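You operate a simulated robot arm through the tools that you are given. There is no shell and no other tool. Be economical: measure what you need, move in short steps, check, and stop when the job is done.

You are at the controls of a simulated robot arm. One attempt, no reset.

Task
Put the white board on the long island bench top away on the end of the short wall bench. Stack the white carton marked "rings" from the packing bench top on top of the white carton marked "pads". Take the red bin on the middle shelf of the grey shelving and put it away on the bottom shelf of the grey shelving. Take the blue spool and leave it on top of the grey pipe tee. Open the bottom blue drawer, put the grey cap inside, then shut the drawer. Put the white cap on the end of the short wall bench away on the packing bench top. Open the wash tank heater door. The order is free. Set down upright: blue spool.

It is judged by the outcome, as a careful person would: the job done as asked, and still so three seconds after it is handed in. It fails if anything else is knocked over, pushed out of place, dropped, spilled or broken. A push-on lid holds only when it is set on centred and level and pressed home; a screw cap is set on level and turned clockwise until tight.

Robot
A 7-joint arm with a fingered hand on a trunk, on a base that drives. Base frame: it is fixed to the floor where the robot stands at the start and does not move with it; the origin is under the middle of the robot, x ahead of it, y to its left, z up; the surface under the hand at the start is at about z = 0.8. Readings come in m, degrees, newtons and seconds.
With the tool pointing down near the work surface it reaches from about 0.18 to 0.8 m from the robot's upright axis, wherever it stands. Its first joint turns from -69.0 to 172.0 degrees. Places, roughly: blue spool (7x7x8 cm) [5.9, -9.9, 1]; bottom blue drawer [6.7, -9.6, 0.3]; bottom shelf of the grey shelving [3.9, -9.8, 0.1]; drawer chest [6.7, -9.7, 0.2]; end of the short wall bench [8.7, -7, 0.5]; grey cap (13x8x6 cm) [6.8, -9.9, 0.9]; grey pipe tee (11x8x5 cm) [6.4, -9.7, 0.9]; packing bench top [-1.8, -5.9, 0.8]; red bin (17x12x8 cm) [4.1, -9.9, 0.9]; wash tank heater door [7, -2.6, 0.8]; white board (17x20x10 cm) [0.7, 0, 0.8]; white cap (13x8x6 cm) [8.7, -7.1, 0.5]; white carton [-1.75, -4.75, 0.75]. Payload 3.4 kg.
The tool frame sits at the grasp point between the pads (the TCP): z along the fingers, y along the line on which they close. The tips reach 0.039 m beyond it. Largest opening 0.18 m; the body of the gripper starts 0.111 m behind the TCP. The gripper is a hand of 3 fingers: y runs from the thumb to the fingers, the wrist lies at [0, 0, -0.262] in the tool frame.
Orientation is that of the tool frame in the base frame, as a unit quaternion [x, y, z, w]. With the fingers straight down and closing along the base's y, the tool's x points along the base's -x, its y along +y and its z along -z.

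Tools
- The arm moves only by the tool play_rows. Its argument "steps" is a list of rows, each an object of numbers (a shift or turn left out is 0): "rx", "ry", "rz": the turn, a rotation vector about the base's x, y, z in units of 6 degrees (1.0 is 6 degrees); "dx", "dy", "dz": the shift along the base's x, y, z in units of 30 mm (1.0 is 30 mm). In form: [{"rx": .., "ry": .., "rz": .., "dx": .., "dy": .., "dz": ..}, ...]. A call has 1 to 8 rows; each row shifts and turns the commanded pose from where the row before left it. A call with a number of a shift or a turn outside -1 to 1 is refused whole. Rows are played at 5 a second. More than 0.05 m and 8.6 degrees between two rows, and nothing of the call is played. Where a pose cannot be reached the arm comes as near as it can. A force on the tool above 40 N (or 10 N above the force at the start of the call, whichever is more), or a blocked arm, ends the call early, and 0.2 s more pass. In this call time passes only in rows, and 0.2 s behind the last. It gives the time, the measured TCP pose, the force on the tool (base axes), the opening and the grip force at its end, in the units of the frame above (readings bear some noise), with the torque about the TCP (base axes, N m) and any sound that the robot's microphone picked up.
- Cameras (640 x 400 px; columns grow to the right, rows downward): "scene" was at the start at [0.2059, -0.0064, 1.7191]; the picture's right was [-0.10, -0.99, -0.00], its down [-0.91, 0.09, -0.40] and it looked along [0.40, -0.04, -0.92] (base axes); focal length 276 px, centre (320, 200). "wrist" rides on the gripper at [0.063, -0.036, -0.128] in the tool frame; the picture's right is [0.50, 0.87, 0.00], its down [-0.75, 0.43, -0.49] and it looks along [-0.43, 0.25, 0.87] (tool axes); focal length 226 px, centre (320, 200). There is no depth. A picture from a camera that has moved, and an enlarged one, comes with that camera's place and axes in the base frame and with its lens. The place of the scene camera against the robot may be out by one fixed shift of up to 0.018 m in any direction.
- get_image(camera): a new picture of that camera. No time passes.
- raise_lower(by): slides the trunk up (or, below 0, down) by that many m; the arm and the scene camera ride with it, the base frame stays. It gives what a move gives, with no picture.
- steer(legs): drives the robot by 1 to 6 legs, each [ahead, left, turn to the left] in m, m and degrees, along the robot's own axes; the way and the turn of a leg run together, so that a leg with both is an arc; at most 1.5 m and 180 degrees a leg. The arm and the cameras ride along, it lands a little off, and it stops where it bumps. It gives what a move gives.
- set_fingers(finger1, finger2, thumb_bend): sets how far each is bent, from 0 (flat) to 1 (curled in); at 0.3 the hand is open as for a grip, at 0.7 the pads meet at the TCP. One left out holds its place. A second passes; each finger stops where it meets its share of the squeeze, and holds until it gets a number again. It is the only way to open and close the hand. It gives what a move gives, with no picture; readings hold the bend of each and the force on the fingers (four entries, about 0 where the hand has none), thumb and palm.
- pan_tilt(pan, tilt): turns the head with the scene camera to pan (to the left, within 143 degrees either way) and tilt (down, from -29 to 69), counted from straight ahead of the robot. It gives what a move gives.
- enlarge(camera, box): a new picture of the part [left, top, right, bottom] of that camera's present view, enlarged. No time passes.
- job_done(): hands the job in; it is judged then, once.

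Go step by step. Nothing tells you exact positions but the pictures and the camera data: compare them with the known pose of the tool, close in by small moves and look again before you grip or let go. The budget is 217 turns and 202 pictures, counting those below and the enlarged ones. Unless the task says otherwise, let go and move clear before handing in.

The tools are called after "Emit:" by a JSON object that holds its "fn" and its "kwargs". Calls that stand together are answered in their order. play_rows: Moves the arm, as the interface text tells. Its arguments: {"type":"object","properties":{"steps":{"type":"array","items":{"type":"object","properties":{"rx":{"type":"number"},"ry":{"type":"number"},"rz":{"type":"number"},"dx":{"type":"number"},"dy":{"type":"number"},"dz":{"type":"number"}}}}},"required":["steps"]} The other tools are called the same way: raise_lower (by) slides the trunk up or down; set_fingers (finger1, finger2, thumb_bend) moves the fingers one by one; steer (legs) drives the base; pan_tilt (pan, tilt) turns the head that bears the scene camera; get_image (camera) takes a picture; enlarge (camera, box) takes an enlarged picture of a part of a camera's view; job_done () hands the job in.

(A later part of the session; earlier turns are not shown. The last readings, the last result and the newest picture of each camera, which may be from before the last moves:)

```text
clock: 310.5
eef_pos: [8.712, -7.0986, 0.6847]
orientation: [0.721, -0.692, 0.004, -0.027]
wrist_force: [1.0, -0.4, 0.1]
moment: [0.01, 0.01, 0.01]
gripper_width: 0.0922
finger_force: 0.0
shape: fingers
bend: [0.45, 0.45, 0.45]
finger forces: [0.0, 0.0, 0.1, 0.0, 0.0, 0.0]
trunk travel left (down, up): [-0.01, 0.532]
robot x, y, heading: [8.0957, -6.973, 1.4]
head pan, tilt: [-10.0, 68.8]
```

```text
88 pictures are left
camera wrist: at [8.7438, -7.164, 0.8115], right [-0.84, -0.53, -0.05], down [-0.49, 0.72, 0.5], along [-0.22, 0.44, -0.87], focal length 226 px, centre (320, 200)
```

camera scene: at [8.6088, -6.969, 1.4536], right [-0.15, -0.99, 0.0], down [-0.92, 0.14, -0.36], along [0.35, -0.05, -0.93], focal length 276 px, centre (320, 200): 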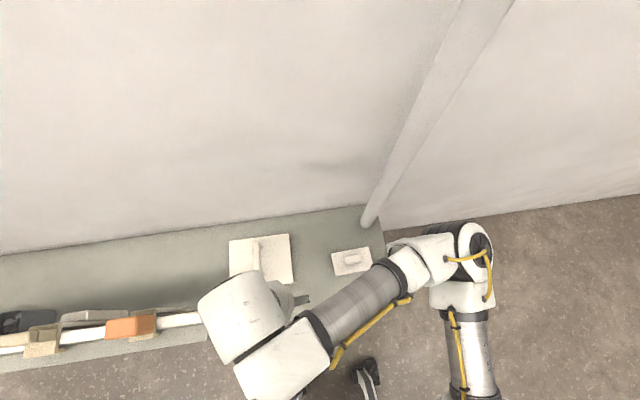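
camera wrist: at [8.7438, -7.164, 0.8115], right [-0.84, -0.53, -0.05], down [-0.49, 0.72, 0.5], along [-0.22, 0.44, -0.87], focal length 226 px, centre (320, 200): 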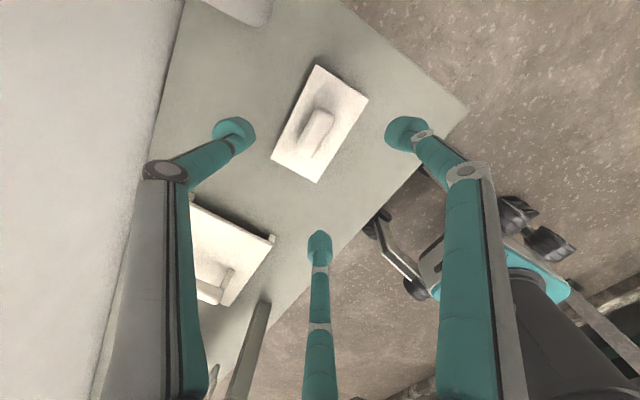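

Centred nearly over the ridge. I'll set a narrower pre-shape, shift slightly and go down.

Emit:
{"fn": "set_fingers", "kwargs": {"finger1": 0.56, "finger2": 0.56, "thumb_bend": 0.56}}

Emit:
{"fn": "play_rows", "kwargs": {"steps": [{"dx": 0.53, "dy": -0.27}, {"dz": -1}, {"dz": -1}, {"dz": -1}, {"dz": -0.8}, {"dz": -0.5}, {"dz": -0.2}]}}

Emit:
{"fn": "get_image", "kwargs": {"camera": "wrist"}}

```text
clock: 311.5
eef_pos: [8.7114, -7.0991, 0.6855]
orientation: [0.719, -0.694, 0.004, -0.027]
wrist_force: [0.6, -0.2, 0.4]
moment: [-0.01, -0.02, -0.01]
gripper_width: 0.0501
finger_force: 0.0
shape: fingers
bend: [0.56, 0.56, 0.56]
finger forces: [0.0, 0.1, 0.0, 0.0, 0.0, 0.0]
trunk travel left (down, up): [-0.01, 0.532]
robot x, y, heading: [8.0938, -6.9735, 1.5]
head pan, tilt: [-10.0, 68.8]
```

```text
clock: 313.0
eef_pos: [8.7294, -7.1058, 0.5692]
orientation: [0.72, -0.693, 0.014, -0.035]
wrist_force: [-3.2, -2.5, 23.4]
moment: [-0.78, 0.64, 0.01]
gripper_width: 0.052
finger_force: 12.2
shape: fingers
bend: [0.6, 0.56, 0.56]
finger forces: [22.2, 2.4, 0.0, 0.0, 0.1, 0.0]
trunk travel left (down, up): [-0.01, 0.532]
robot x, y, heading: [8.0988, -6.9753, 1.6]
head pan, tilt: [-10.0, 68.8]
stopped in row 7: the force on the tool passed its limit at 45 N (the readings are from after the stop); the commanded pose is now the measured one
```

```text
87 pictures are left
camera wrist: at [8.7582, -7.1697, 0.6963], right [-0.85, -0.53, -0.07], down [-0.49, 0.72, 0.48], along [-0.2, 0.44, -0.87], focal length 226 px, centre (320, 200)
```

wrist: 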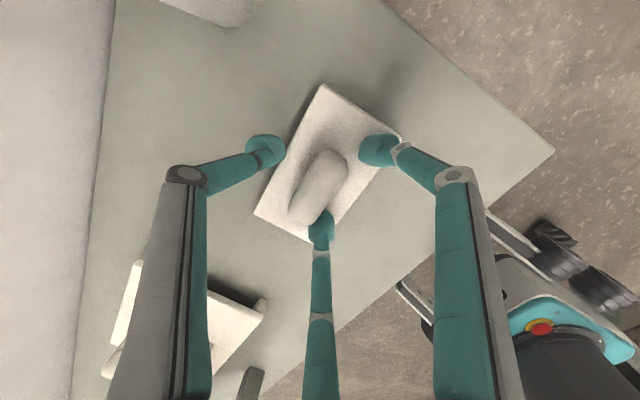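

Finger tips touched the lid plate. I'll ease up slightly and close on the ridge.

Emit:
{"fn": "play_rows", "kwargs": {"steps": [{"dz": 0.05}]}}

Emit:
{"fn": "set_fingers", "kwargs": {"finger1": 0.8, "finger2": 0.8, "thumb_bend": 0.8}}

Emit:
{"fn": "get_image", "kwargs": {"camera": "wrist"}}

```text
clock: 313.4
eef_pos: [8.7292, -7.1036, 0.5678]
orientation: [0.719, -0.694, 0.012, -0.033]
wrist_force: [-2.7, -3.2, 25.8]
moment: [-0.81, 0.57, -0.01]
gripper_width: 0.0507
finger_force: 13.3
shape: fingers
bend: [0.6, 0.56, 0.56]
finger forces: [23.8, 2.5, 0.0, 0.0, 0.1, 0.1]
trunk travel left (down, up): [-0.01, 0.532]
robot x, y, heading: [8.092, -6.9726, 1.5]
head pan, tilt: [-10.0, 68.8]
```

```text
clock: 314.4
eef_pos: [8.7283, -7.1038, 0.5668]
orientation: [0.72, -0.694, 0.011, -0.032]
wrist_force: [0.9, -0.3, -0.6]
moment: [-0.01, -0.02, -0.03]
gripper_width: 0.0207
finger_force: 21.3
shape: fingers
bend: [0.71, 0.71, 0.66]
finger forces: [13.8, 10.5, 0.0, 0.0, 18.5, 0.1]
trunk travel left (down, up): [-0.01, 0.532]
robot x, y, heading: [8.093, -6.9729, 1.7]
head pan, tilt: [-10.0, 68.8]
```

```text
86 pictures are left
camera wrist: at [8.7577, -7.1695, 0.6929], right [-0.85, -0.53, -0.07], down [-0.49, 0.72, 0.49], along [-0.21, 0.44, -0.87], focal length 226 px, centre (320, 200)
```

wrist: 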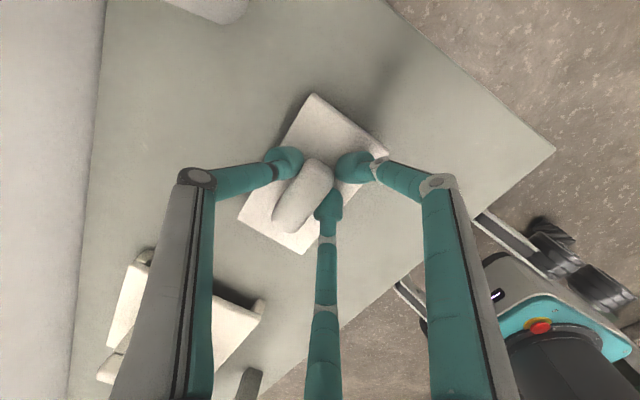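

A firm pinch on the ridge. Lifting and checking.

Emit:
{"fn": "play_rows", "kwargs": {"steps": [{"dz": 1}, {"dz": 1}, {"dz": 1}, {"dz": 1}, {"dz": 1}, {"dz": 1, "dx": -0.5}, {"dz": 1, "dx": -1}, {"dz": 1, "dx": -1}]}}

Emit:
{"fn": "get_image", "kwargs": {"camera": "wrist"}}

```text
clock: 316.2
eef_pos: [8.6531, -7.1039, 0.8079]
orientation: [0.719, -0.694, 0.012, -0.032]
wrist_force: [-0.1, -0.1, -0.2]
moment: [-0.01, -0.01, 0.02]
gripper_width: 0.0205
finger_force: 20.0
shape: fingers
bend: [0.71, 0.71, 0.67]
finger forces: [12.2, 10.3, 0.1, 0.0, 18.2, 0.0]
trunk travel left (down, up): [-0.01, 0.532]
robot x, y, heading: [8.0977, -6.9751, 1.5]
head pan, tilt: [-10.0, 68.8]
```

```text
85 pictures are left
camera wrist: at [8.6828, -7.1692, 0.9352], right [-0.85, -0.53, -0.07], down [-0.49, 0.72, 0.48], along [-0.21, 0.44, -0.87], focal length 226 px, centre (320, 200)
```

wrist: 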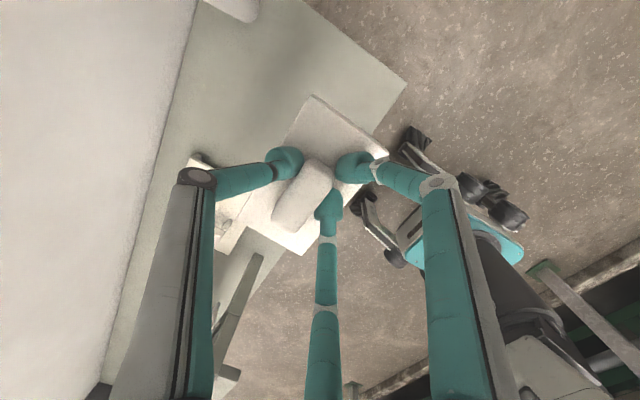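

The cap is held firmly. I'll raise up and start the drive toward the packing bench.

Emit:
{"fn": "raise_lower", "kwargs": {"by": 0.19}}

Emit:
{"fn": "steer", "kwargs": {"legs": [[-0.2, 0, -1.5], [0, -1.45, 0], [0, 0, 180], [0.6, 0.45, 0], [1.5, 0, 0], [1.3, 0, 0]]}}

Emit:
{"fn": "steer", "kwargs": {"legs": [[0.7, -1.2, 0], [1.5, 0, 0], [0.9, -0.1, 0], [1.0, 0.2, 0]]}}

Emit:
{"fn": "pan_tilt", "kwargs": {"pan": -15, "tilt": 25}}

Emit:
{"fn": "get_image", "kwargs": {"camera": "scene"}}

```text
clock: 318.2
eef_pos: [8.6559, -7.1048, 0.9952]
orientation: [0.719, -0.694, 0.011, -0.031]
wrist_force: [0.0, -0.3, 0.5]
moment: [0.0, 0.02, 0.04]
gripper_width: 0.0202
finger_force: 20.5
shape: fingers
bend: [0.71, 0.71, 0.67]
finger forces: [12.1, 10.3, 0.0, 0.0, 18.0, 0.0]
trunk travel left (down, up): [-0.2, 0.342]
robot x, y, heading: [8.0942, -6.9735, 1.3]
head pan, tilt: [-10.0, 68.8]
```

```text
clock: 350.8
eef_pos: [3.9853, -8.8181, 0.9963]
orientation: [0.692, 0.721, -0.032, -0.012]
wrist_force: [0.0, -0.5, -0.1]
moment: [0.01, -0.01, 0.01]
gripper_width: 0.0179
finger_force: 19.2
shape: fingers
bend: [0.71, 0.72, 0.67]
finger forces: [9.0, 10.2, 0.1, 0.0, 17.9, 0.1]
trunk travel left (down, up): [-0.2, 0.342]
robot x, y, heading: [4.548, -8.9467, -178.4]
head pan, tilt: [-10.0, 68.8]
```

```text
clock: 373.7
eef_pos: [-0.0719, -7.7388, 0.9982]
orientation: [0.707, 0.706, -0.031, -0.014]
wrist_force: [0.7, -0.7, 0.0]
moment: [0.02, -0.01, 0.0]
gripper_width: 0.0179
finger_force: 19.2
shape: fingers
bend: [0.71, 0.72, 0.67]
finger forces: [9.1, 10.3, 0.1, 0.0, 17.9, 0.1]
trunk travel left (down, up): [-0.2, 0.342]
robot x, y, heading: [0.4803, -7.8881, 179.2]
head pan, tilt: [-10.0, 68.8]
```

```text
clock: 374.8
eef_pos: [-0.0688, -7.7434, 0.9999]
orientation: [0.708, 0.706, -0.031, -0.016]
wrist_force: [0.4, -0.7, -1.3]
moment: [0.0, -0.01, 0.02]
gripper_width: 0.0178
finger_force: 19.0
shape: fingers
bend: [0.71, 0.72, 0.67]
finger forces: [9.1, 10.3, 0.0, 0.0, 18.0, 0.1]
trunk travel left (down, up): [-0.2, 0.342]
robot x, y, heading: [0.4791, -7.8902, 179.4]
head pan, tilt: [-15.0, 25.0]
```

```text
84 pictures are left
camera scene: at [0.2444, -7.8537, 1.7757], right [0.27, 0.96, 0.0], down [0.41, -0.12, -0.9], along [-0.87, 0.24, -0.43], focal length 276 px, centre (320, 200)
```

scene: 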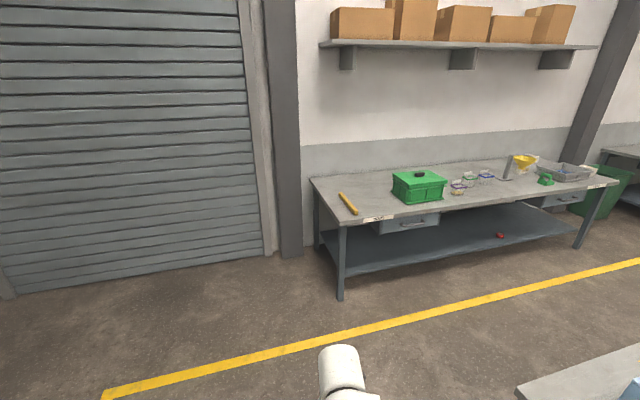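

The packing bench has a free patch between the yellow tool and the green box, around (-1.65, -6.87). I'll drive up to it.

Emit:
{"fn": "steer", "kwargs": {"legs": [[1.4, 0, 0.6], [0, -0.87, 0]]}}

Emit:
{"fn": "pan_tilt", "kwargs": {"pan": 0, "tilt": 50}}

Emit:
{"fn": "get_image", "kwargs": {"camera": "scene"}}

```text
clock: 386.0
eef_pos: [-1.4286, -6.8368, 1.0001]
orientation: [0.711, 0.702, -0.032, -0.017]
wrist_force: [0.3, 0.5, 0.8]
moment: [0.02, -0.03, 0.0]
gripper_width: 0.0178
finger_force: 18.4
shape: fingers
bend: [0.71, 0.72, 0.67]
finger forces: [9.1, 10.5, 0.0, 0.0, 18.0, 0.0]
trunk travel left (down, up): [-0.2, 0.342]
robot x, y, heading: [-0.8791, -6.9872, 178.7]
head pan, tilt: [-15.0, 25.0]
```

```text
clock: 386.9
eef_pos: [-1.4252, -6.8395, 1.0031]
orientation: [0.711, 0.702, -0.032, -0.017]
wrist_force: [-0.2, 0.1, -0.3]
moment: [-0.01, -0.03, 0.03]
gripper_width: 0.0175
finger_force: 18.7
shape: fingers
bend: [0.71, 0.72, 0.67]
finger forces: [9.0, 10.5, 0.0, 0.0, 18.0, 0.0]
trunk travel left (down, up): [-0.2, 0.342]
robot x, y, heading: [-0.8782, -6.9892, 178.5]
head pan, tilt: [0.0, 50.0]
```

```text
83 pictures are left
camera scene: at [-1.1046, -6.9731, 1.7385], right [0.02, 1.0, 0.0], down [0.77, -0.02, -0.64], along [-0.64, 0.01, -0.77], focal length 276 px, centre (320, 200)
```

scene: 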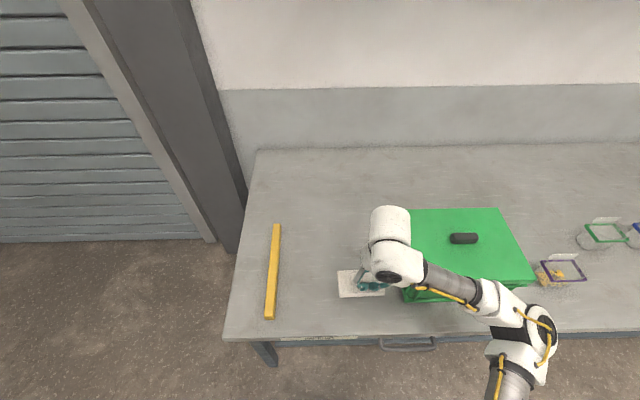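

Emit:
{"fn": "play_rows", "kwargs": {"steps": [{"dx": -1, "dy": -0.4}, {"dx": -1, "dy": -0.4}, {"dx": -1, "dy": -0.4}, {"dx": -1, "dy": -0.4}, {"dx": -1, "dy": -0.4, "dz": -0.7}, {"dx": -1, "dy": -0.4, "dz": -0.9}, {"dx": -0.5, "dy": -0.3, "dz": -1}, {"dz": -0.7}]}}

Emit:
{"fn": "play_rows", "kwargs": {"steps": [{"dz": -0.3}, {"dz": -0.25}, {"dz": -0.2}, {"dz": -0.2}, {"dz": -0.2}, {"dz": -0.2}]}}

Emit:
{"fn": "get_image", "kwargs": {"camera": "wrist"}}

```text
clock: 388.7
eef_pos: [-1.6206, -6.9187, 0.9037]
orientation: [0.712, 0.701, -0.031, -0.019]
wrist_force: [0.5, 0.0, -0.2]
moment: [0.0, 0.02, 0.0]
gripper_width: 0.0175
finger_force: 18.7
shape: fingers
bend: [0.71, 0.72, 0.67]
finger forces: [9.4, 10.6, 0.0, 0.1, 18.0, 0.0]
trunk travel left (down, up): [-0.2, 0.342]
robot x, y, heading: [-0.8797, -6.9899, 178.6]
head pan, tilt: [0.0, 50.0]
```

```text
clock: 390.1
eef_pos: [-1.6197, -6.9192, 0.8647]
orientation: [0.711, 0.702, -0.032, -0.018]
wrist_force: [0.3, 0.0, 0.6]
moment: [0.01, 0.0, 0.04]
gripper_width: 0.018
finger_force: 19.2
shape: fingers
bend: [0.71, 0.72, 0.67]
finger forces: [9.8, 10.6, 0.0, 0.0, 18.2, 0.0]
trunk travel left (down, up): [-0.2, 0.342]
robot x, y, heading: [-0.8804, -6.9902, 178.7]
head pan, tilt: [0.0, 50.0]
```

```text
82 pictures are left
camera wrist: at [-1.6472, -6.8538, 0.9915], right [0.87, 0.49, -0.07], down [0.46, -0.75, 0.47], along [0.18, -0.45, -0.88], focal length 226 px, centre (320, 200)
```

wrist: 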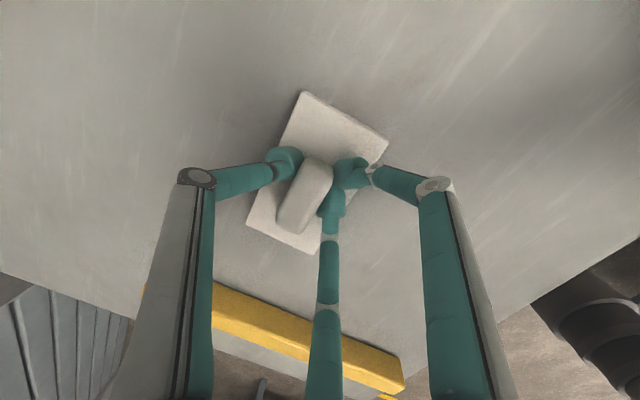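

Emit:
{"fn": "play_rows", "kwargs": {"steps": [{"dz": -0.2}, {"dz": -0.15}, {"dz": -0.15}, {"dz": -0.15}]}}

```text
clock: 390.9
eef_pos: [-1.6206, -6.9216, 0.8608]
orientation: [0.711, 0.702, -0.04, -0.025]
wrist_force: [3.1, 1.8, 22.0]
moment: [0.12, 0.04, -0.01]
gripper_width: 0.0174
finger_force: 29.8
shape: fingers
bend: [0.72, 0.72, 0.7]
finger forces: [19.1, 13.2, 0.0, 0.1, 26.8, 0.1]
trunk travel left (down, up): [-0.2, 0.342]
robot x, y, heading: [-0.8844, -6.9899, 178.8]
head pan, tilt: [0.0, 50.0]
stopped in row 3: the force on the tool passed its limit at 44 N (the readings are from after the stop); the commanded pose is now the measured one
```

On the bench. I'll ease up, release, and rise clear.

Emit:
{"fn": "play_rows", "kwargs": {"steps": [{"dz": 0.15}]}}

Emit:
{"fn": "set_fingers", "kwargs": {"finger1": 0.6, "finger2": 0.6, "thumb_bend": 0.6}}

Emit:
{"fn": "play_rows", "kwargs": {"steps": [{"dz": 0.3}, {"dz": 1}, {"dz": 1}, {"dz": 1}, {"dz": 1}, {"dz": 1}]}}

Emit:
{"fn": "get_image", "kwargs": {"camera": "wrist"}}

```text
clock: 391.3
eef_pos: [-1.6219, -6.9213, 0.8611]
orientation: [0.711, 0.702, -0.037, -0.024]
wrist_force: [-1.7, -0.3, 12.9]
moment: [0.05, 0.32, -0.01]
gripper_width: 0.0175
finger_force: 25.3
shape: fingers
bend: [0.72, 0.72, 0.69]
finger forces: [12.6, 11.6, 0.2, 0.0, 26.6, 0.0]
trunk travel left (down, up): [-0.2, 0.342]
robot x, y, heading: [-0.8819, -6.9887, 178.8]
head pan, tilt: [0.0, 50.0]
```

```text
clock: 392.3
eef_pos: [-1.619, -6.921, 0.8644]
orientation: [0.711, 0.702, -0.037, -0.024]
wrist_force: [4.9, 1.4, 28.1]
moment: [-0.01, -0.45, 0.03]
gripper_width: 0.0256
finger_force: 15.1
shape: fingers
bend: [0.68, 0.68, 0.6]
finger forces: [15.3, 15.7, 0.0, 0.0, 0.6, 0.1]
trunk travel left (down, up): [-0.2, 0.342]
robot x, y, heading: [-0.883, -6.9904, 178.8]
head pan, tilt: [0.0, 50.0]
```

```text
clock: 393.7
eef_pos: [-1.6219, -6.9211, 1.0208]
orientation: [0.711, 0.702, -0.037, -0.023]
wrist_force: [-0.5, -0.4, 0.8]
moment: [-0.01, 0.01, -0.03]
gripper_width: 0.0334
finger_force: 0.1
shape: fingers
bend: [0.6, 0.6, 0.6]
finger forces: [0.0, 0.0, 0.0, 0.0, 0.1, 0.0]
trunk travel left (down, up): [-0.2, 0.342]
robot x, y, heading: [-0.8804, -6.9883, 178.6]
head pan, tilt: [0.0, 50.0]
```

```text
81 pictures are left
camera wrist: at [-1.6484, -6.8547, 1.1487], right [0.87, 0.49, -0.08], down [0.47, -0.75, 0.47], along [0.17, -0.44, -0.88], focal length 226 px, centre (320, 200)
```

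wrist: 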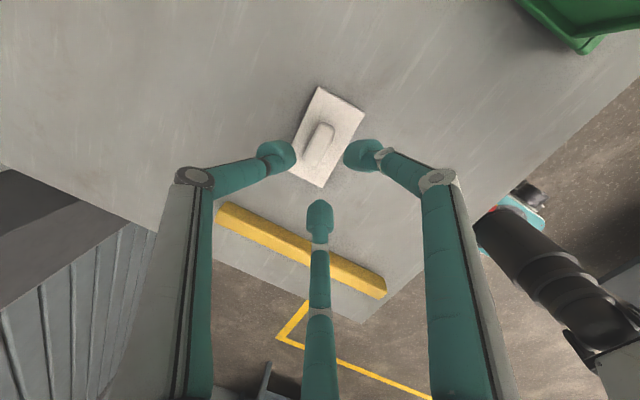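

The white cap is in place. Now to the cartons: I'll retract, back off, and strafe along to y ≈ -4.85.

Emit:
{"fn": "play_rows", "kwargs": {"steps": [{"dz": 1}, {"dz": 1, "dx": 1}, {"dx": 1}, {"dx": 1}, {"dx": 1}, {"dx": 1}, {"dx": 1}, {"dx": 1}]}}

Emit:
{"fn": "steer", "kwargs": {"legs": [[-0.12, 0, 1.3], [0, -1.4, 0], [0, -0.7, 0]]}}

Emit:
{"fn": "get_image", "kwargs": {"camera": "scene"}}

```text
clock: 395.5
eef_pos: [-1.4103, -6.9205, 1.0808]
orientation: [0.712, 0.701, -0.036, -0.023]
wrist_force: [0.0, -0.5, 0.6]
moment: [0.0, 0.03, -0.02]
gripper_width: 0.0334
finger_force: 0.0
shape: fingers
bend: [0.6, 0.6, 0.6]
finger forces: [0.1, 0.0, 0.1, 0.1, 0.0, 0.0]
trunk travel left (down, up): [-0.2, 0.342]
robot x, y, heading: [-0.8781, -6.9921, 178.6]
head pan, tilt: [0.0, 50.0]
```

```text
clock: 406.7
eef_pos: [-1.2683, -4.8274, 1.0802]
orientation: [0.712, 0.701, -0.036, -0.023]
wrist_force: [0.4, -0.3, 0.2]
moment: [-0.01, -0.01, -0.01]
gripper_width: 0.033
finger_force: 0.1
shape: fingers
bend: [0.6, 0.6, 0.6]
finger forces: [0.0, 0.0, 0.1, 0.1, 0.0, 0.0]
trunk travel left (down, up): [-0.2, 0.342]
robot x, y, heading: [-0.7372, -4.8968, 178.5]
head pan, tilt: [0.0, 50.0]
```

```text
80 pictures are left
camera scene: at [-0.9617, -4.8823, 1.7384], right [0.02, 1.0, 0.0], down [0.77, -0.02, -0.64], along [-0.64, 0.01, -0.77], focal length 276 px, centre (320, 200)
```

scene: 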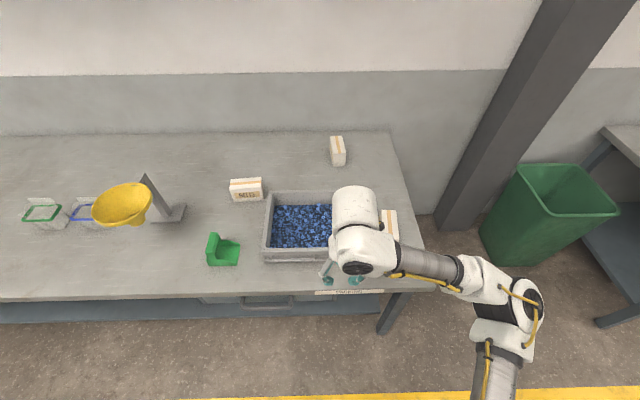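

Emit:
{"fn": "enlarge", "kwargs": {"camera": "scene", "box": [200, 120, 420, 260]}}

Emit:
{"fn": "enlarge", "kwargs": {"camera": "scene", "box": [220, 165, 280, 215]}}

```text
2.86 times, centred on (310, 190) of scene
camera zoom: at [-0.9617, -4.8823, 1.7384], right [0.02, 1.0, 0.0], down [0.77, -0.02, -0.64], along [-0.64, 0.01, -0.77], focal length 789 px, centre (349, 229)
```

zoom: 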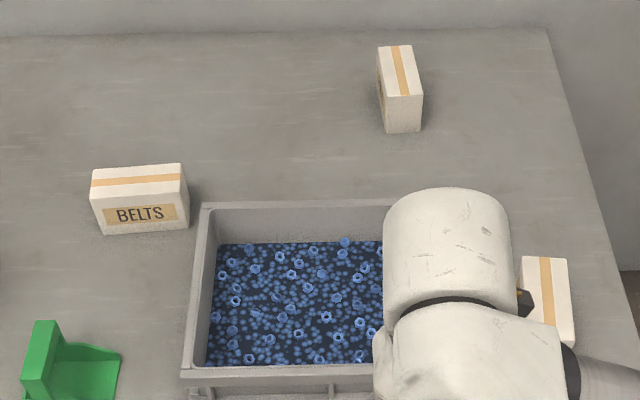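

```text
8.00 times, centred on (250, 190) of scene
camera zoom: at [-0.9617, -4.8823, 1.7384], right [0.02, 1.0, 0.0], down [0.77, -0.02, -0.64], along [-0.64, 0.01, -0.77], focal length 2208 px, centre (880, 280)
```

zoom: 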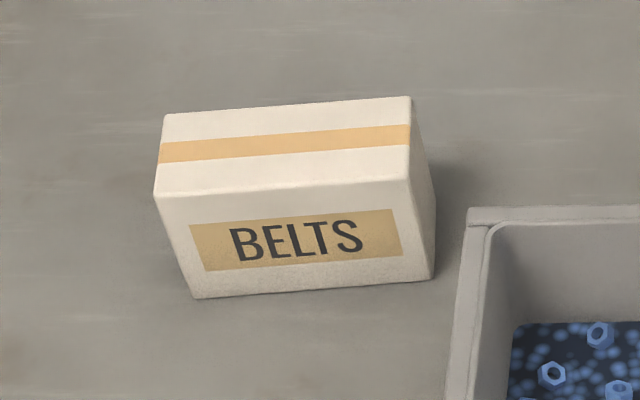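

One carton reads BELTS. The other two carry labels on their left faces, so I'll strafe left to read them.

Emit:
{"fn": "steer", "kwargs": {"legs": [[0, 0.55, 0]]}}

Emit:
{"fn": "pan_tilt", "kwargs": {"pan": -30, "tilt": 42}}

Emit:
{"fn": "get_image", "kwargs": {"camera": "scene"}}

```text
clock: 409.8
eef_pos: [-1.2757, -5.3771, 1.0819]
orientation: [0.71, 0.703, -0.038, -0.024]
wrist_force: [0.0, -0.2, -0.6]
moment: [0.05, 0.0, 0.0]
gripper_width: 0.0333
finger_force: 0.1
shape: fingers
bend: [0.6, 0.6, 0.6]
finger forces: [0.0, 0.0, 0.1, 0.0, 0.0, 0.0]
trunk travel left (down, up): [-0.2, 0.342]
robot x, y, heading: [-0.7505, -5.4434, 179.0]
head pan, tilt: [0.0, 50.0]
```

```text
clock: 410.8
eef_pos: [-1.2731, -5.3795, 1.0833]
orientation: [0.709, 0.703, -0.037, -0.025]
wrist_force: [-0.1, -0.7, 0.1]
moment: [-0.01, -0.03, 0.01]
gripper_width: 0.0332
finger_force: 0.1
shape: fingers
bend: [0.6, 0.6, 0.6]
finger forces: [0.1, 0.0, 0.0, 0.0, 0.1, 0.0]
trunk travel left (down, up): [-0.2, 0.342]
robot x, y, heading: [-0.7519, -5.4425, 179.1]
head pan, tilt: [-30.0, 42.0]
```

```text
77 pictures are left
camera scene: at [-0.968, -5.388, 1.7495], right [0.51, 0.86, 0.0], down [0.58, -0.35, -0.74], along [-0.63, 0.38, -0.67], focal length 276 px, centre (320, 200)
```

scene: 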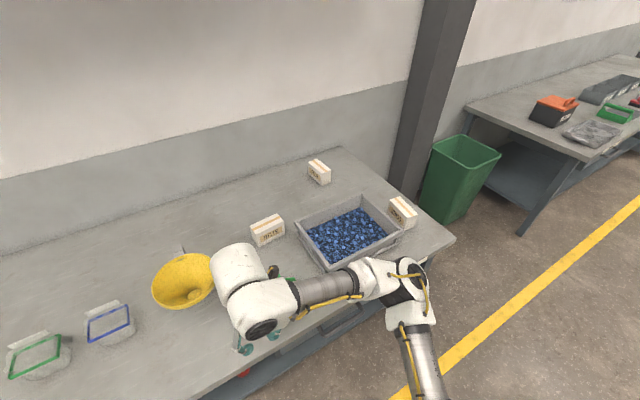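

Emit:
{"fn": "enlarge", "kwargs": {"camera": "scene", "box": [300, 150, 430, 240]}}

```text
4.44 times, centred on (365, 195) of scene
camera zoom: at [-0.968, -5.388, 1.7495], right [0.51, 0.86, 0.0], down [0.58, -0.35, -0.74], along [-0.63, 0.38, -0.67], focal length 1227 px, centre (120, 222)
```

zoom: 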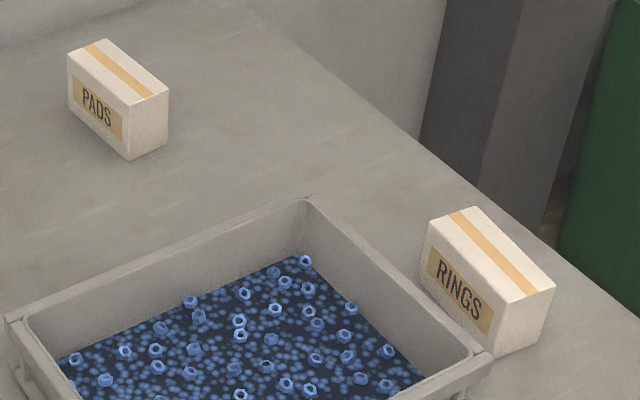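

RINGS is the carton at about (-1.555, -4.583); PADS is at about (-2.026, -4.753), same orientation, tops at z ≈ 0.877. I'll move in close and turn the hand to close across their 7 cm width.

Emit:
{"fn": "steer", "kwargs": {"legs": [[0, -0.76, 0.9], [0.3, 0, 0]]}}

Emit:
{"fn": "play_rows", "kwargs": {"steps": [{"rz": -1}, {"rz": -1}, {"rz": -1}, {"rz": -1}, {"rz": -1}, {"rz": -1}, {"rz": -1}, {"rz": -1}]}}

Emit:
{"fn": "play_rows", "kwargs": {"steps": [{"rz": -1}, {"rz": -1}, {"rz": -1}, {"rz": -1}, {"rz": -1}, {"rz": -1}, {"rz": -1}]}}

Emit:
{"fn": "set_fingers", "kwargs": {"finger1": 0.35, "finger2": 0.35, "thumb_bend": 0.35}}

Emit:
{"fn": "get_image", "kwargs": {"camera": "wrist"}}

```text
clock: 416.5
eef_pos: [-1.5712, -4.6429, 1.084]
orientation: [0.701, 0.711, -0.036, -0.026]
wrist_force: [-0.7, 0.2, 0.5]
moment: [0.05, -0.04, -0.02]
gripper_width: 0.0334
finger_force: 0.1
shape: fingers
bend: [0.6, 0.6, 0.6]
finger forces: [0.0, 0.0, 0.0, 0.0, 0.0, 0.1]
trunk travel left (down, up): [-0.2, 0.342]
robot x, y, heading: [-1.0455, -4.6919, -179.7]
head pan, tilt: [-30.0, 42.0]
```

```text
clock: 418.3
eef_pos: [-1.568, -4.6438, 1.0859]
orientation: [0.931, 0.363, -0.023, -0.041]
wrist_force: [-0.2, 0.3, -0.2]
moment: [0.0, 0.0, 0.0]
gripper_width: 0.0333
finger_force: 0.0
shape: fingers
bend: [0.6, 0.6, 0.6]
finger forces: [0.0, 0.0, 0.0, 0.0, 0.0, 0.0]
trunk travel left (down, up): [-0.2, 0.342]
robot x, y, heading: [-1.0444, -4.695, -179.7]
head pan, tilt: [-30.0, 42.0]
```

```text
clock: 419.9
eef_pos: [-1.5678, -4.6444, 1.0853]
orientation: [0.999, 0.006, -0.007, -0.047]
wrist_force: [-0.5, -0.3, -0.5]
moment: [0.02, 0.02, -0.01]
gripper_width: 0.0336
finger_force: 0.1
shape: fingers
bend: [0.6, 0.6, 0.6]
finger forces: [0.0, 0.0, 0.1, 0.0, 0.0, 0.0]
trunk travel left (down, up): [-0.2, 0.342]
robot x, y, heading: [-1.0467, -4.6926, -180.0]
head pan, tilt: [-30.0, 42.0]
```

```text
clock: 420.9
eef_pos: [-1.5667, -4.6438, 1.0853]
orientation: [0.999, 0.007, -0.007, -0.045]
wrist_force: [-0.2, -0.2, -0.5]
moment: [0.03, 0.0, 0.0]
gripper_width: 0.1321
finger_force: 0.1
shape: fingers
bend: [0.35, 0.35, 0.35]
finger forces: [0.0, 0.0, 0.1, 0.0, 0.0, 0.0]
trunk travel left (down, up): [-0.2, 0.342]
robot x, y, heading: [-1.0427, -4.6924, -179.7]
head pan, tilt: [-30.0, 42.0]
```

```text
75 pictures are left
camera wrist: at [-1.5048, -4.6181, 1.2141], right [0.51, -0.85, -0.09], down [-0.74, -0.49, 0.46], along [-0.43, -0.17, -0.88], focal length 226 px, centre (320, 200)
```

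wrist: 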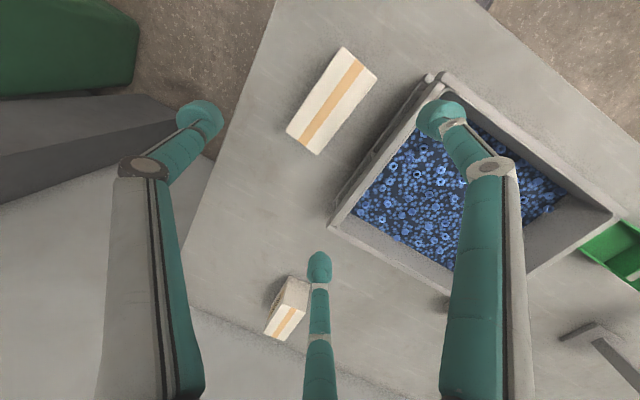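

The RINGS carton from the closer wrist view is at about (-1.53, -4.618). I'll level the hand, centre over it and descend part way.

Emit:
{"fn": "play_rows", "kwargs": {"steps": [{"rx": -0.85, "dx": 0.6, "dy": 0.45}, {"dx": 0.6, "dy": 0.4, "dz": -0.5}, {"dz": -1}, {"dz": -1}, {"dz": -1}, {"dz": -1}]}}

Emit:
{"fn": "get_image", "kwargs": {"camera": "wrist"}}

```text
clock: 422.3
eef_pos: [-1.5305, -4.6151, 0.9514]
orientation: [1.0, 0.007, -0.006, -0.001]
wrist_force: [0.8, 0.1, -0.8]
moment: [-0.01, 0.01, -0.02]
gripper_width: 0.1321
finger_force: 0.0
shape: fingers
bend: [0.35, 0.35, 0.35]
finger forces: [0.0, 0.0, 0.0, 0.0, 0.0, 0.1]
trunk travel left (down, up): [-0.2, 0.342]
robot x, y, heading: [-1.0454, -4.6925, -179.9]
head pan, tilt: [-30.0, 42.0]
```

```text
74 pictures are left
camera wrist: at [-1.4694, -4.5785, 1.077], right [0.51, -0.86, -0.01], down [-0.74, -0.45, 0.5], along [-0.43, -0.25, -0.87], focal length 226 px, centre (320, 200)
```

wrist: 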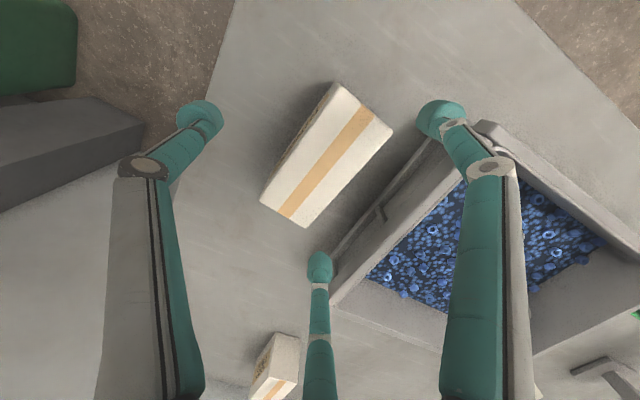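

Exactly centred. I'll descend and grip.

Emit:
{"fn": "play_rows", "kwargs": {"steps": [{"dz": -1}, {"dz": -1}, {"dz": -0.7}, {"dz": -0.5}]}}

Emit:
{"fn": "set_fingers", "kwargs": {"finger1": 0.7, "finger2": 0.7, "thumb_bend": 0.7}}

Emit:
{"fn": "get_image", "kwargs": {"camera": "wrist"}}

```text
clock: 423.3
eef_pos: [-1.5312, -4.617, 0.8533]
orientation: [1.0, 0.007, -0.005, -0.002]
wrist_force: [0.2, -0.1, -0.1]
moment: [-0.01, 0.03, -0.03]
gripper_width: 0.1322
finger_force: 0.1
shape: fingers
bend: [0.35, 0.35, 0.35]
finger forces: [0.0, 0.0, 0.0, 0.1, 0.1, 0.0]
trunk travel left (down, up): [-0.2, 0.342]
robot x, y, heading: [-1.0445, -4.6919, -179.5]
head pan, tilt: [-30.0, 42.0]
```

```text
clock: 424.3
eef_pos: [-1.5295, -4.616, 0.8533]
orientation: [1.0, 0.007, -0.007, -0.002]
wrist_force: [-1.0, 0.7, 0.0]
moment: [-0.02, 0.01, -0.06]
gripper_width: 0.0518
finger_force: 18.9
shape: fingers
bend: [0.56, 0.55, 0.59]
finger forces: [10.7, 11.1, 0.0, 0.0, 16.4, 0.0]
trunk travel left (down, up): [-0.2, 0.342]
robot x, y, heading: [-1.0474, -4.6888, -179.6]
head pan, tilt: [-30.0, 42.0]
```

```text
73 pictures are left
camera wrist: at [-1.4683, -4.58, 0.9799], right [0.51, -0.86, -0.01], down [-0.74, -0.45, 0.5], along [-0.43, -0.25, -0.87], focal length 226 px, centre (320, 200)
```

wrist: 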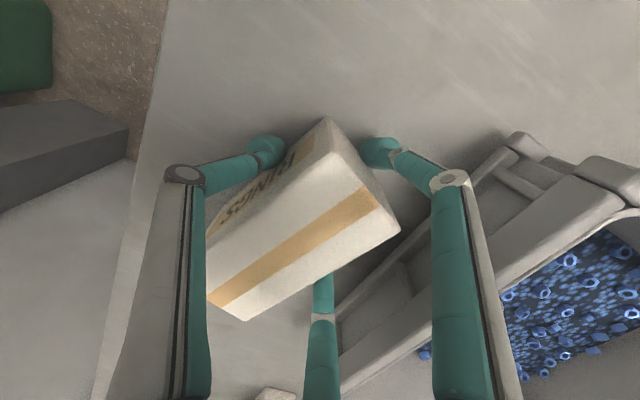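

Emit:
{"fn": "play_rows", "kwargs": {"steps": [{"dz": 0.7}, {"dz": 1}, {"dz": 1}, {"dz": 1}]}}

Emit:
{"fn": "get_image", "kwargs": {"camera": "wrist"}}

```text
clock: 425.3
eef_pos: [-1.5314, -4.6161, 0.9666]
orientation: [1.0, 0.007, -0.007, -0.002]
wrist_force: [-0.3, -0.6, -3.2]
moment: [-0.03, -0.08, 0.01]
gripper_width: 0.0515
finger_force: 18.5
shape: fingers
bend: [0.56, 0.54, 0.59]
finger forces: [10.8, 11.0, 0.0, 0.0, 15.8, 0.0]
trunk travel left (down, up): [-0.2, 0.342]
robot x, y, heading: [-1.0474, -4.6918, -179.7]
head pan, tilt: [-30.0, 42.0]
```

```text
72 pictures are left
camera wrist: at [-1.4692, -4.5799, 1.0924], right [0.51, -0.86, -0.01], down [-0.74, -0.45, 0.5], along [-0.43, -0.25, -0.87], focal length 226 px, centre (320, 200)
```

wrist: 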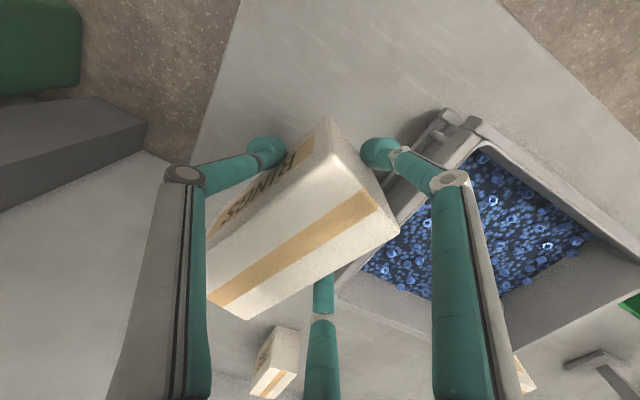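

The RINGS carton is held and clear. PADS is at about (-2.004, -4.782). I'll move over, turning 18° to square it, and check how far the arm reaches.

Emit:
{"fn": "play_rows", "kwargs": {"steps": [{"dz": 1, "dx": -0.5}, {"dx": -1, "rz": 0.5}, {"dx": -1, "rz": 0.5}, {"dx": -1, "rz": 0.5}, {"dx": -1, "rz": 0.5}, {"dx": -1, "rz": 0.5}, {"dx": -1, "rz": 0.5}, {"dx": -1}]}}

Emit:
{"fn": "play_rows", "kwargs": {"steps": [{"dx": -1, "dy": -0.7}, {"dx": -1, "dy": -0.7}, {"dx": -1, "dy": -0.7}, {"dx": -1, "dy": -0.7}, {"dx": -1, "dy": -0.7}, {"dx": -1, "dy": -0.7}, {"dx": -1, "dy": -0.7}, {"dy": -0.5}]}}

Emit:
{"fn": "get_image", "kwargs": {"camera": "wrist"}}

```text
clock: 427.1
eef_pos: [-1.7569, -4.6177, 0.9951]
orientation: [0.987, 0.163, -0.007, 0.0]
wrist_force: [-0.5, -0.1, -3.3]
moment: [0.0, -0.12, 0.0]
gripper_width: 0.0514
finger_force: 18.3
shape: fingers
bend: [0.56, 0.54, 0.59]
finger forces: [10.4, 11.0, 0.1, 0.0, 15.4, 0.0]
trunk travel left (down, up): [-0.2, 0.342]
robot x, y, heading: [-1.0474, -4.693, -179.9]
head pan, tilt: [-30.0, 42.0]
```

```text
clock: 428.9
eef_pos: [-1.838, -4.7117, 0.9857]
orientation: [0.987, 0.163, -0.007, -0.001]
wrist_force: [-0.1, 1.1, -2.4]
moment: [-0.01, -0.09, -0.03]
gripper_width: 0.0504
finger_force: 18.0
shape: fingers
bend: [0.56, 0.54, 0.6]
finger forces: [10.3, 11.0, 0.0, 0.0, 15.6, 0.0]
out of reach, approached as far as the arm can: row 3, 4, 5, 6, 7, 8
trunk travel left (down, up): [-0.2, 0.342]
robot x, y, heading: [-1.0504, -4.6959, -179.8]
head pan, tilt: [-30.0, 42.0]
```

```text
71 pictures are left
camera wrist: at [-1.7896, -4.6564, 1.1116], right [0.75, -0.66, -0.01], down [-0.57, -0.65, 0.5], along [-0.34, -0.37, -0.87], focal length 226 px, centre (320, 200)
```

wrist: 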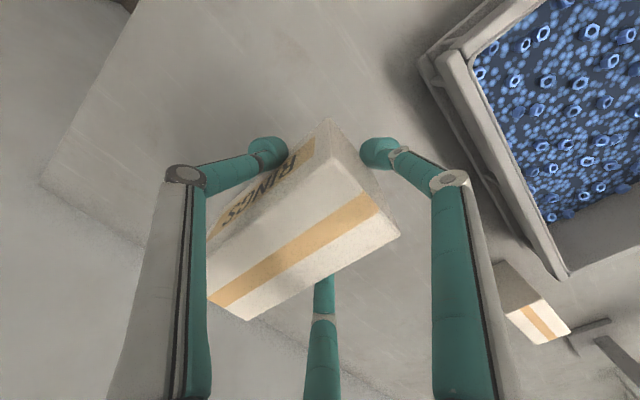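

The arm tops out at 0.79 m here. Lowering the trunk leans the upper body forward, so I'll lift the hand, lower the trunk, and try reaching again.

Emit:
{"fn": "play_rows", "kwargs": {"steps": [{"dx": 1, "dz": 0.5}, {"dx": 1, "dz": 1}, {"dx": 1, "dz": 1}, {"dz": 1}, {"dz": 1}, {"dz": 1}, {"dz": 0.5}]}}

Emit:
{"fn": "raise_lower", "kwargs": {"by": -0.17}}

Emit:
{"fn": "play_rows", "kwargs": {"steps": [{"dx": -1, "dy": -0.3}, {"dx": -1, "dy": -0.3}, {"dx": -1, "dy": -0.3}, {"dx": -1, "dy": -0.3}, {"dx": -1, "dy": -0.3}, {"dx": -1, "dy": -0.3}, {"dx": -1, "dy": -0.3}, {"dx": -0.4, "dy": -0.15}]}}

Emit:
{"fn": "get_image", "kwargs": {"camera": "wrist"}}

```text
clock: 430.5
eef_pos: [-1.7782, -4.6991, 1.1503]
orientation: [0.987, 0.162, -0.007, 0.004]
wrist_force: [0.6, 0.6, -3.6]
moment: [-0.08, -0.14, -0.03]
gripper_width: 0.0488
finger_force: 17.6
shape: fingers
bend: [0.56, 0.54, 0.6]
finger forces: [9.2, 10.7, 0.0, 0.1, 15.7, 0.1]
out of reach, approached as far as the arm can: row 1, 2
trunk travel left (down, up): [-0.2, 0.342]
robot x, y, heading: [-1.0436, -4.6895, -179.7]
head pan, tilt: [-30.0, 42.0]
```

```text
clock: 432.4
eef_pos: [-1.7716, -4.7136, 0.98]
orientation: [0.987, 0.163, -0.008, -0.002]
wrist_force: [0.5, -0.8, -2.6]
moment: [0.02, -0.09, -0.01]
gripper_width: 0.0484
finger_force: 18.1
shape: fingers
bend: [0.56, 0.54, 0.6]
finger forces: [9.3, 10.9, 0.0, 0.0, 15.2, 0.1]
trunk travel left (down, up): [-0.03, 0.512]
robot x, y, heading: [-1.0476, -4.6931, -179.7]
head pan, tilt: [-30.0, 42.0]
```

```text
clock: 434.2
eef_pos: [-1.8577, -4.733, 0.9805]
orientation: [0.987, 0.163, -0.006, 0.0]
wrist_force: [-0.4, 0.4, -3.1]
moment: [0.01, -0.09, 0.0]
gripper_width: 0.0477
finger_force: 18.0
shape: fingers
bend: [0.57, 0.54, 0.6]
finger forces: [9.4, 11.4, 0.0, 0.1, 15.9, 0.0]
out of reach, approached as far as the arm can: row 3, 4, 5, 6, 7, 8
trunk travel left (down, up): [-0.03, 0.512]
robot x, y, heading: [-1.0442, -4.6946, -180.0]
head pan, tilt: [-30.0, 42.0]
```

```text
70 pictures are left
camera wrist: at [-1.809, -4.6791, 1.1069], right [0.75, -0.66, -0.01], down [-0.57, -0.65, 0.5], along [-0.34, -0.37, -0.87], focal length 226 px, centre (320, 200)
```

wrist: 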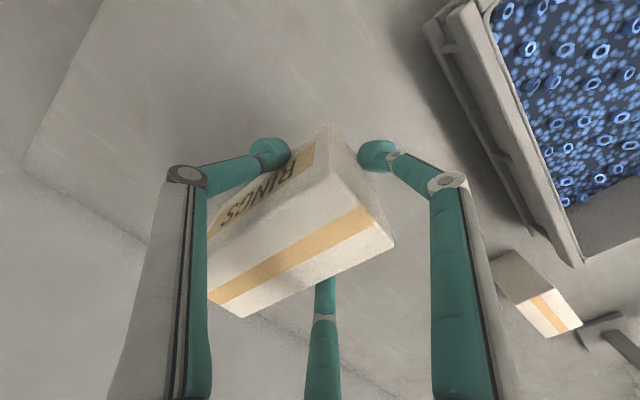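

Emit:
{"fn": "steer", "kwargs": {"legs": [[0.06, 0, 0]]}}

Emit:
{"fn": "steer", "kwargs": {"legs": [[0.06, 0, 0]]}}

```text
clock: 435.2
eef_pos: [-1.9169, -4.7327, 0.9795]
orientation: [0.987, 0.163, -0.006, 0.0]
wrist_force: [-1.2, 0.1, -3.5]
moment: [-0.03, -0.15, -0.03]
gripper_width: 0.0473
finger_force: 18.0
shape: fingers
bend: [0.57, 0.54, 0.6]
finger forces: [9.3, 11.4, 0.0, 0.0, 16.0, 0.0]
trunk travel left (down, up): [-0.03, 0.512]
robot x, y, heading: [-1.1018, -4.6943, -179.8]
head pan, tilt: [-30.0, 42.0]
```

```text
clock: 436.2
eef_pos: [-1.9491, -4.6814, 0.9917]
orientation: [0.99, 0.139, -0.009, 0.004]
wrist_force: [0.0, 0.3, -3.6]
moment: [-0.12, -0.06, -0.01]
gripper_width: 0.0473
finger_force: 19.0
shape: fingers
bend: [0.57, 0.54, 0.6]
finger forces: [9.0, 11.4, 0.1, 0.0, 16.2, 0.1]
trunk travel left (down, up): [-0.03, 0.512]
robot x, y, heading: [-1.1378, -4.6814, 177.8]
head pan, tilt: [-30.0, 42.0]
```

The base touched at x ≈ -1.14, but that's close enough: the carton centre can come within about 2 cm of PADS' centre. Shifting in y and looking.

Emit:
{"fn": "play_rows", "kwargs": {"steps": [{"dy": -1, "rz": 0.4}, {"dy": -1}, {"dy": -1}, {"dy": -0.3, "dx": -0.3}]}}

Emit:
{"fn": "get_image", "kwargs": {"camera": "wrist"}}

Emit:
{"fn": "pan_tilt", "kwargs": {"pan": -10, "tilt": 60}}

Emit:
{"fn": "get_image", "kwargs": {"camera": "scene"}}

```text
clock: 437.2
eef_pos: [-1.9263, -4.7508, 0.9884]
orientation: [0.987, 0.159, -0.01, 0.004]
wrist_force: [-0.3, 0.1, -3.6]
moment: [-0.02, -0.16, 0.01]
gripper_width: 0.0467
finger_force: 17.6
shape: fingers
bend: [0.57, 0.54, 0.6]
finger forces: [9.3, 11.2, 0.1, 0.1, 15.2, 0.1]
out of reach, approached as far as the arm can: row 1, 2, 3, 4
trunk travel left (down, up): [-0.03, 0.512]
robot x, y, heading: [-1.1359, -4.6851, 177.6]
head pan, tilt: [-30.0, 42.0]
```

```text
69 pictures are left
camera wrist: at [-1.8771, -4.6951, 1.1133], right [0.75, -0.66, -0.01], down [-0.57, -0.65, 0.51], along [-0.34, -0.38, -0.86], focal length 226 px, centre (320, 200)
```

wrist: 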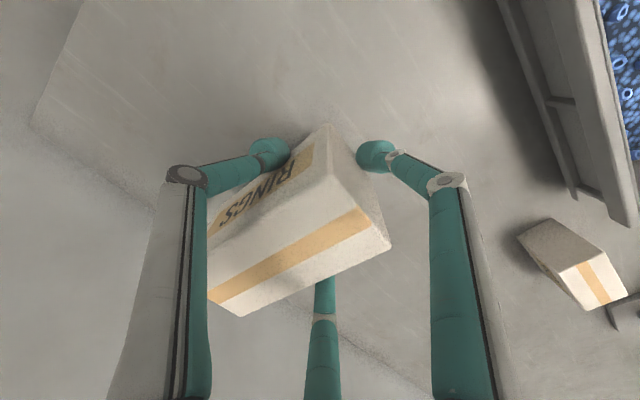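

```text
clock: 438.0
eef_pos: [-1.9279, -4.7487, 0.9889]
orientation: [0.987, 0.159, -0.011, 0.002]
wrist_force: [-0.3, 0.1, -2.6]
moment: [0.01, -0.14, -0.03]
gripper_width: 0.0466
finger_force: 17.3
shape: fingers
bend: [0.57, 0.54, 0.6]
finger forces: [9.3, 11.2, 0.0, 0.0, 15.1, 0.1]
trunk travel left (down, up): [-0.03, 0.512]
robot x, y, heading: [-1.1355, -4.6825, 177.7]
head pan, tilt: [-10.0, 60.0]
```

```text
68 pictures are left
camera scene: at [-1.6249, -4.6589, 1.4982], right [0.22, 0.98, 0.01], down [0.85, -0.18, -0.5], along [-0.48, 0.12, -0.87], focal length 276 px, centre (320, 200)
```

scene: 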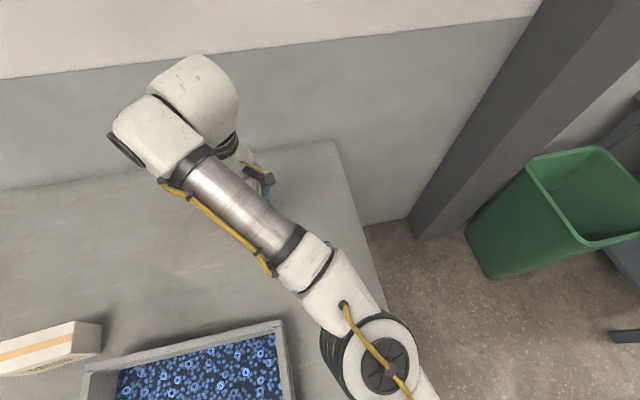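

It's still ~5 cm short. The bench's north end gives a closer stance, with about 0.75 m of room there, so I'll back out and come around to stand at (-1.62, -4.18) facing -y.

Emit:
{"fn": "raise_lower", "kwargs": {"by": 0.17}}

Emit:
{"fn": "play_rows", "kwargs": {"steps": [{"dx": 1}, {"dx": 1}, {"dx": 1}, {"dx": 1}, {"dx": 1}, {"dx": 1}, {"dx": 1}, {"dx": 1}]}}

Emit:
{"fn": "steer", "kwargs": {"legs": [[-0.38, 0, 2.3], [0, -0.55, 0], [0, 0, 90], [0, 0.0, 0]]}}

Emit:
{"fn": "pan_tilt", "kwargs": {"pan": -40, "tilt": 45}}

Emit:
{"fn": "get_image", "kwargs": {"camera": "scene"}}

```text
clock: 439.9
eef_pos: [-1.7845, -4.7552, 1.3546]
orientation: [0.973, 0.158, -0.167, -0.028]
wrist_force: [0.8, 0.0, -2.2]
moment: [0.01, -0.16, 0.02]
gripper_width: 0.0465
finger_force: 17.8
shape: fingers
bend: [0.57, 0.54, 0.6]
finger forces: [9.4, 11.3, 0.0, 0.0, 15.2, 0.0]
trunk travel left (down, up): [-0.2, 0.342]
robot x, y, heading: [-1.1353, -4.6808, 177.7]
head pan, tilt: [-10.0, 60.0]
```

```text
clock: 441.7
eef_pos: [-1.5377, -4.753, 1.3525]
orientation: [0.972, 0.159, -0.168, -0.028]
wrist_force: [0.1, 0.5, -2.3]
moment: [-0.02, -0.11, -0.02]
gripper_width: 0.0459
finger_force: 16.7
shape: fingers
bend: [0.57, 0.54, 0.6]
finger forces: [8.9, 10.8, 0.0, 0.1, 14.5, 0.0]
trunk travel left (down, up): [-0.2, 0.342]
robot x, y, heading: [-1.1366, -4.6798, 177.3]
head pan, tilt: [-10.0, 60.0]
```

```text
clock: 451.0
eef_pos: [-0.6775, -4.5388, 1.3501]
orientation: [0.542, 0.823, -0.132, 0.108]
wrist_force: [-0.5, 0.3, -3.5]
moment: [0.15, -0.04, -0.02]
gripper_width: 0.0451
finger_force: 16.1
shape: fingers
bend: [0.57, 0.54, 0.6]
finger forces: [8.4, 10.7, 0.1, 0.1, 14.5, 0.1]
trunk travel left (down, up): [-0.2, 0.342]
robot x, y, heading: [-0.7688, -4.1424, -87.6]
head pan, tilt: [-10.0, 60.0]
```

```text
clock: 452.0
eef_pos: [-0.6725, -4.535, 1.3512]
orientation: [0.542, 0.823, -0.134, 0.107]
wrist_force: [1.0, -0.2, -2.9]
moment: [0.12, -0.01, 0.02]
gripper_width: 0.0449
finger_force: 17.1
shape: fingers
bend: [0.57, 0.54, 0.6]
finger forces: [8.5, 10.8, 0.0, 0.0, 14.4, 0.0]
trunk travel left (down, up): [-0.2, 0.342]
robot x, y, heading: [-0.775, -4.142, -87.5]
head pan, tilt: [-40.0, 45.0]
```

```text
67 pictures are left
camera scene: at [-0.8227, -4.3485, 1.7452], right [-0.79, 0.61, 0.0], down [0.43, 0.56, -0.7], along [-0.43, -0.56, -0.71], focal length 276 px, centre (320, 200)
```

scene: 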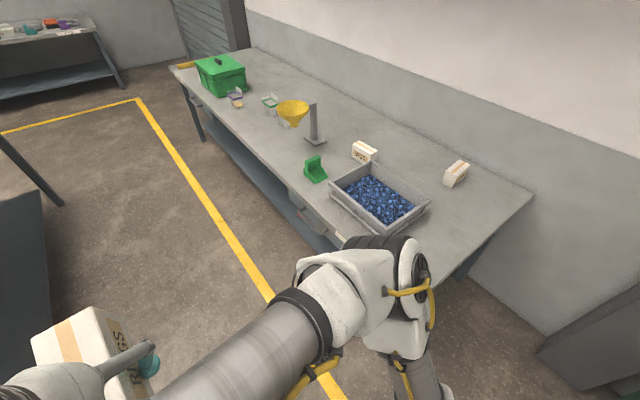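

PADS is visible and the end space is free. I'll strafe in, then level the hand and turn the carton to match PADS.

Emit:
{"fn": "steer", "kwargs": {"legs": [[0, -0.85, -2.5]]}}

Emit:
{"fn": "play_rows", "kwargs": {"steps": [{"rx": 0.8, "ry": 0.15}, {"rx": 0.8, "ry": 0.15}, {"rx": 0.8}, {"rx": 0.8}, {"rz": -1, "dz": -0.5}, {"rz": -1, "dz": -0.5}, {"rz": -1, "dz": -0.5}, {"rz": -1, "dz": -0.5}]}}

Emit:
{"fn": "play_rows", "kwargs": {"steps": [{"rz": -1, "dz": -0.6}, {"rz": -1, "dz": -0.6}, {"rz": -1, "dz": -0.6}, {"rz": -1, "dz": -0.6}, {"rz": -1, "dz": -0.6}, {"rz": -1, "dz": -0.6}, {"rz": -1}, {"rz": -1}]}}

Emit:
{"fn": "get_image", "kwargs": {"camera": "wrist"}}

```text
clock: 456.4
eef_pos: [-1.4995, -4.5569, 1.3499]
orientation: [0.556, 0.813, -0.14, 0.1]
wrist_force: [0.0, -0.2, -4.2]
moment: [0.07, 0.01, 0.04]
gripper_width: 0.0452
finger_force: 16.8
shape: fingers
bend: [0.57, 0.54, 0.6]
finger forces: [8.4, 11.1, 0.0, 0.0, 14.3, 0.0]
trunk travel left (down, up): [-0.2, 0.342]
robot x, y, heading: [-1.6016, -4.1582, -89.7]
head pan, tilt: [-40.0, 45.0]
```

```text
clock: 458.2
eef_pos: [-1.5111, -4.555, 1.291]
orientation: [0.724, 0.69, -0.008, -0.006]
wrist_force: [-0.3, 0.8, -3.7]
moment: [0.14, -0.04, -0.02]
gripper_width: 0.0447
finger_force: 16.5
shape: fingers
bend: [0.58, 0.54, 0.6]
finger forces: [8.5, 11.0, 0.1, 0.0, 14.3, 0.1]
trunk travel left (down, up): [-0.2, 0.342]
robot x, y, heading: [-1.6008, -4.1626, -89.6]
head pan, tilt: [-40.0, 45.0]
```

```text
clock: 460.0
eef_pos: [-1.5131, -4.5547, 1.1846]
orientation: [0.941, 0.337, -0.004, -0.009]
wrist_force: [0.2, 0.3, -3.4]
moment: [0.06, -0.11, 0.0]
gripper_width: 0.0447
finger_force: 16.8
shape: fingers
bend: [0.58, 0.54, 0.6]
finger forces: [8.3, 11.0, 0.0, 0.1, 14.3, 0.1]
trunk travel left (down, up): [-0.2, 0.342]
robot x, y, heading: [-1.5981, -4.1575, -89.6]
head pan, tilt: [-40.0, 45.0]
```

```text
66 pictures are left
camera wrist: at [-1.4869, -4.4884, 1.3117], right [0.94, -0.35, -0.02], down [-0.3, -0.82, 0.49], along [-0.19, -0.45, -0.87], focal length 226 px, centre (320, 200)
```

wrist: 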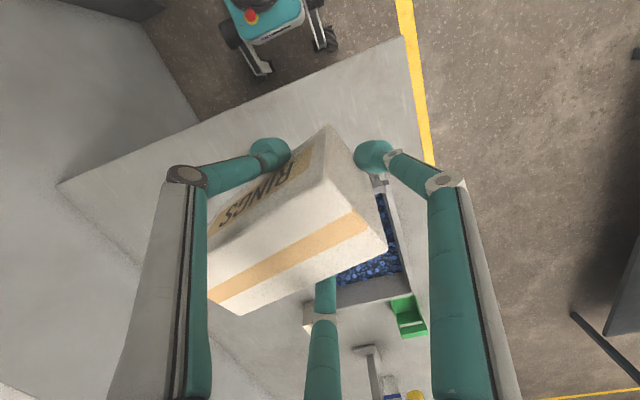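

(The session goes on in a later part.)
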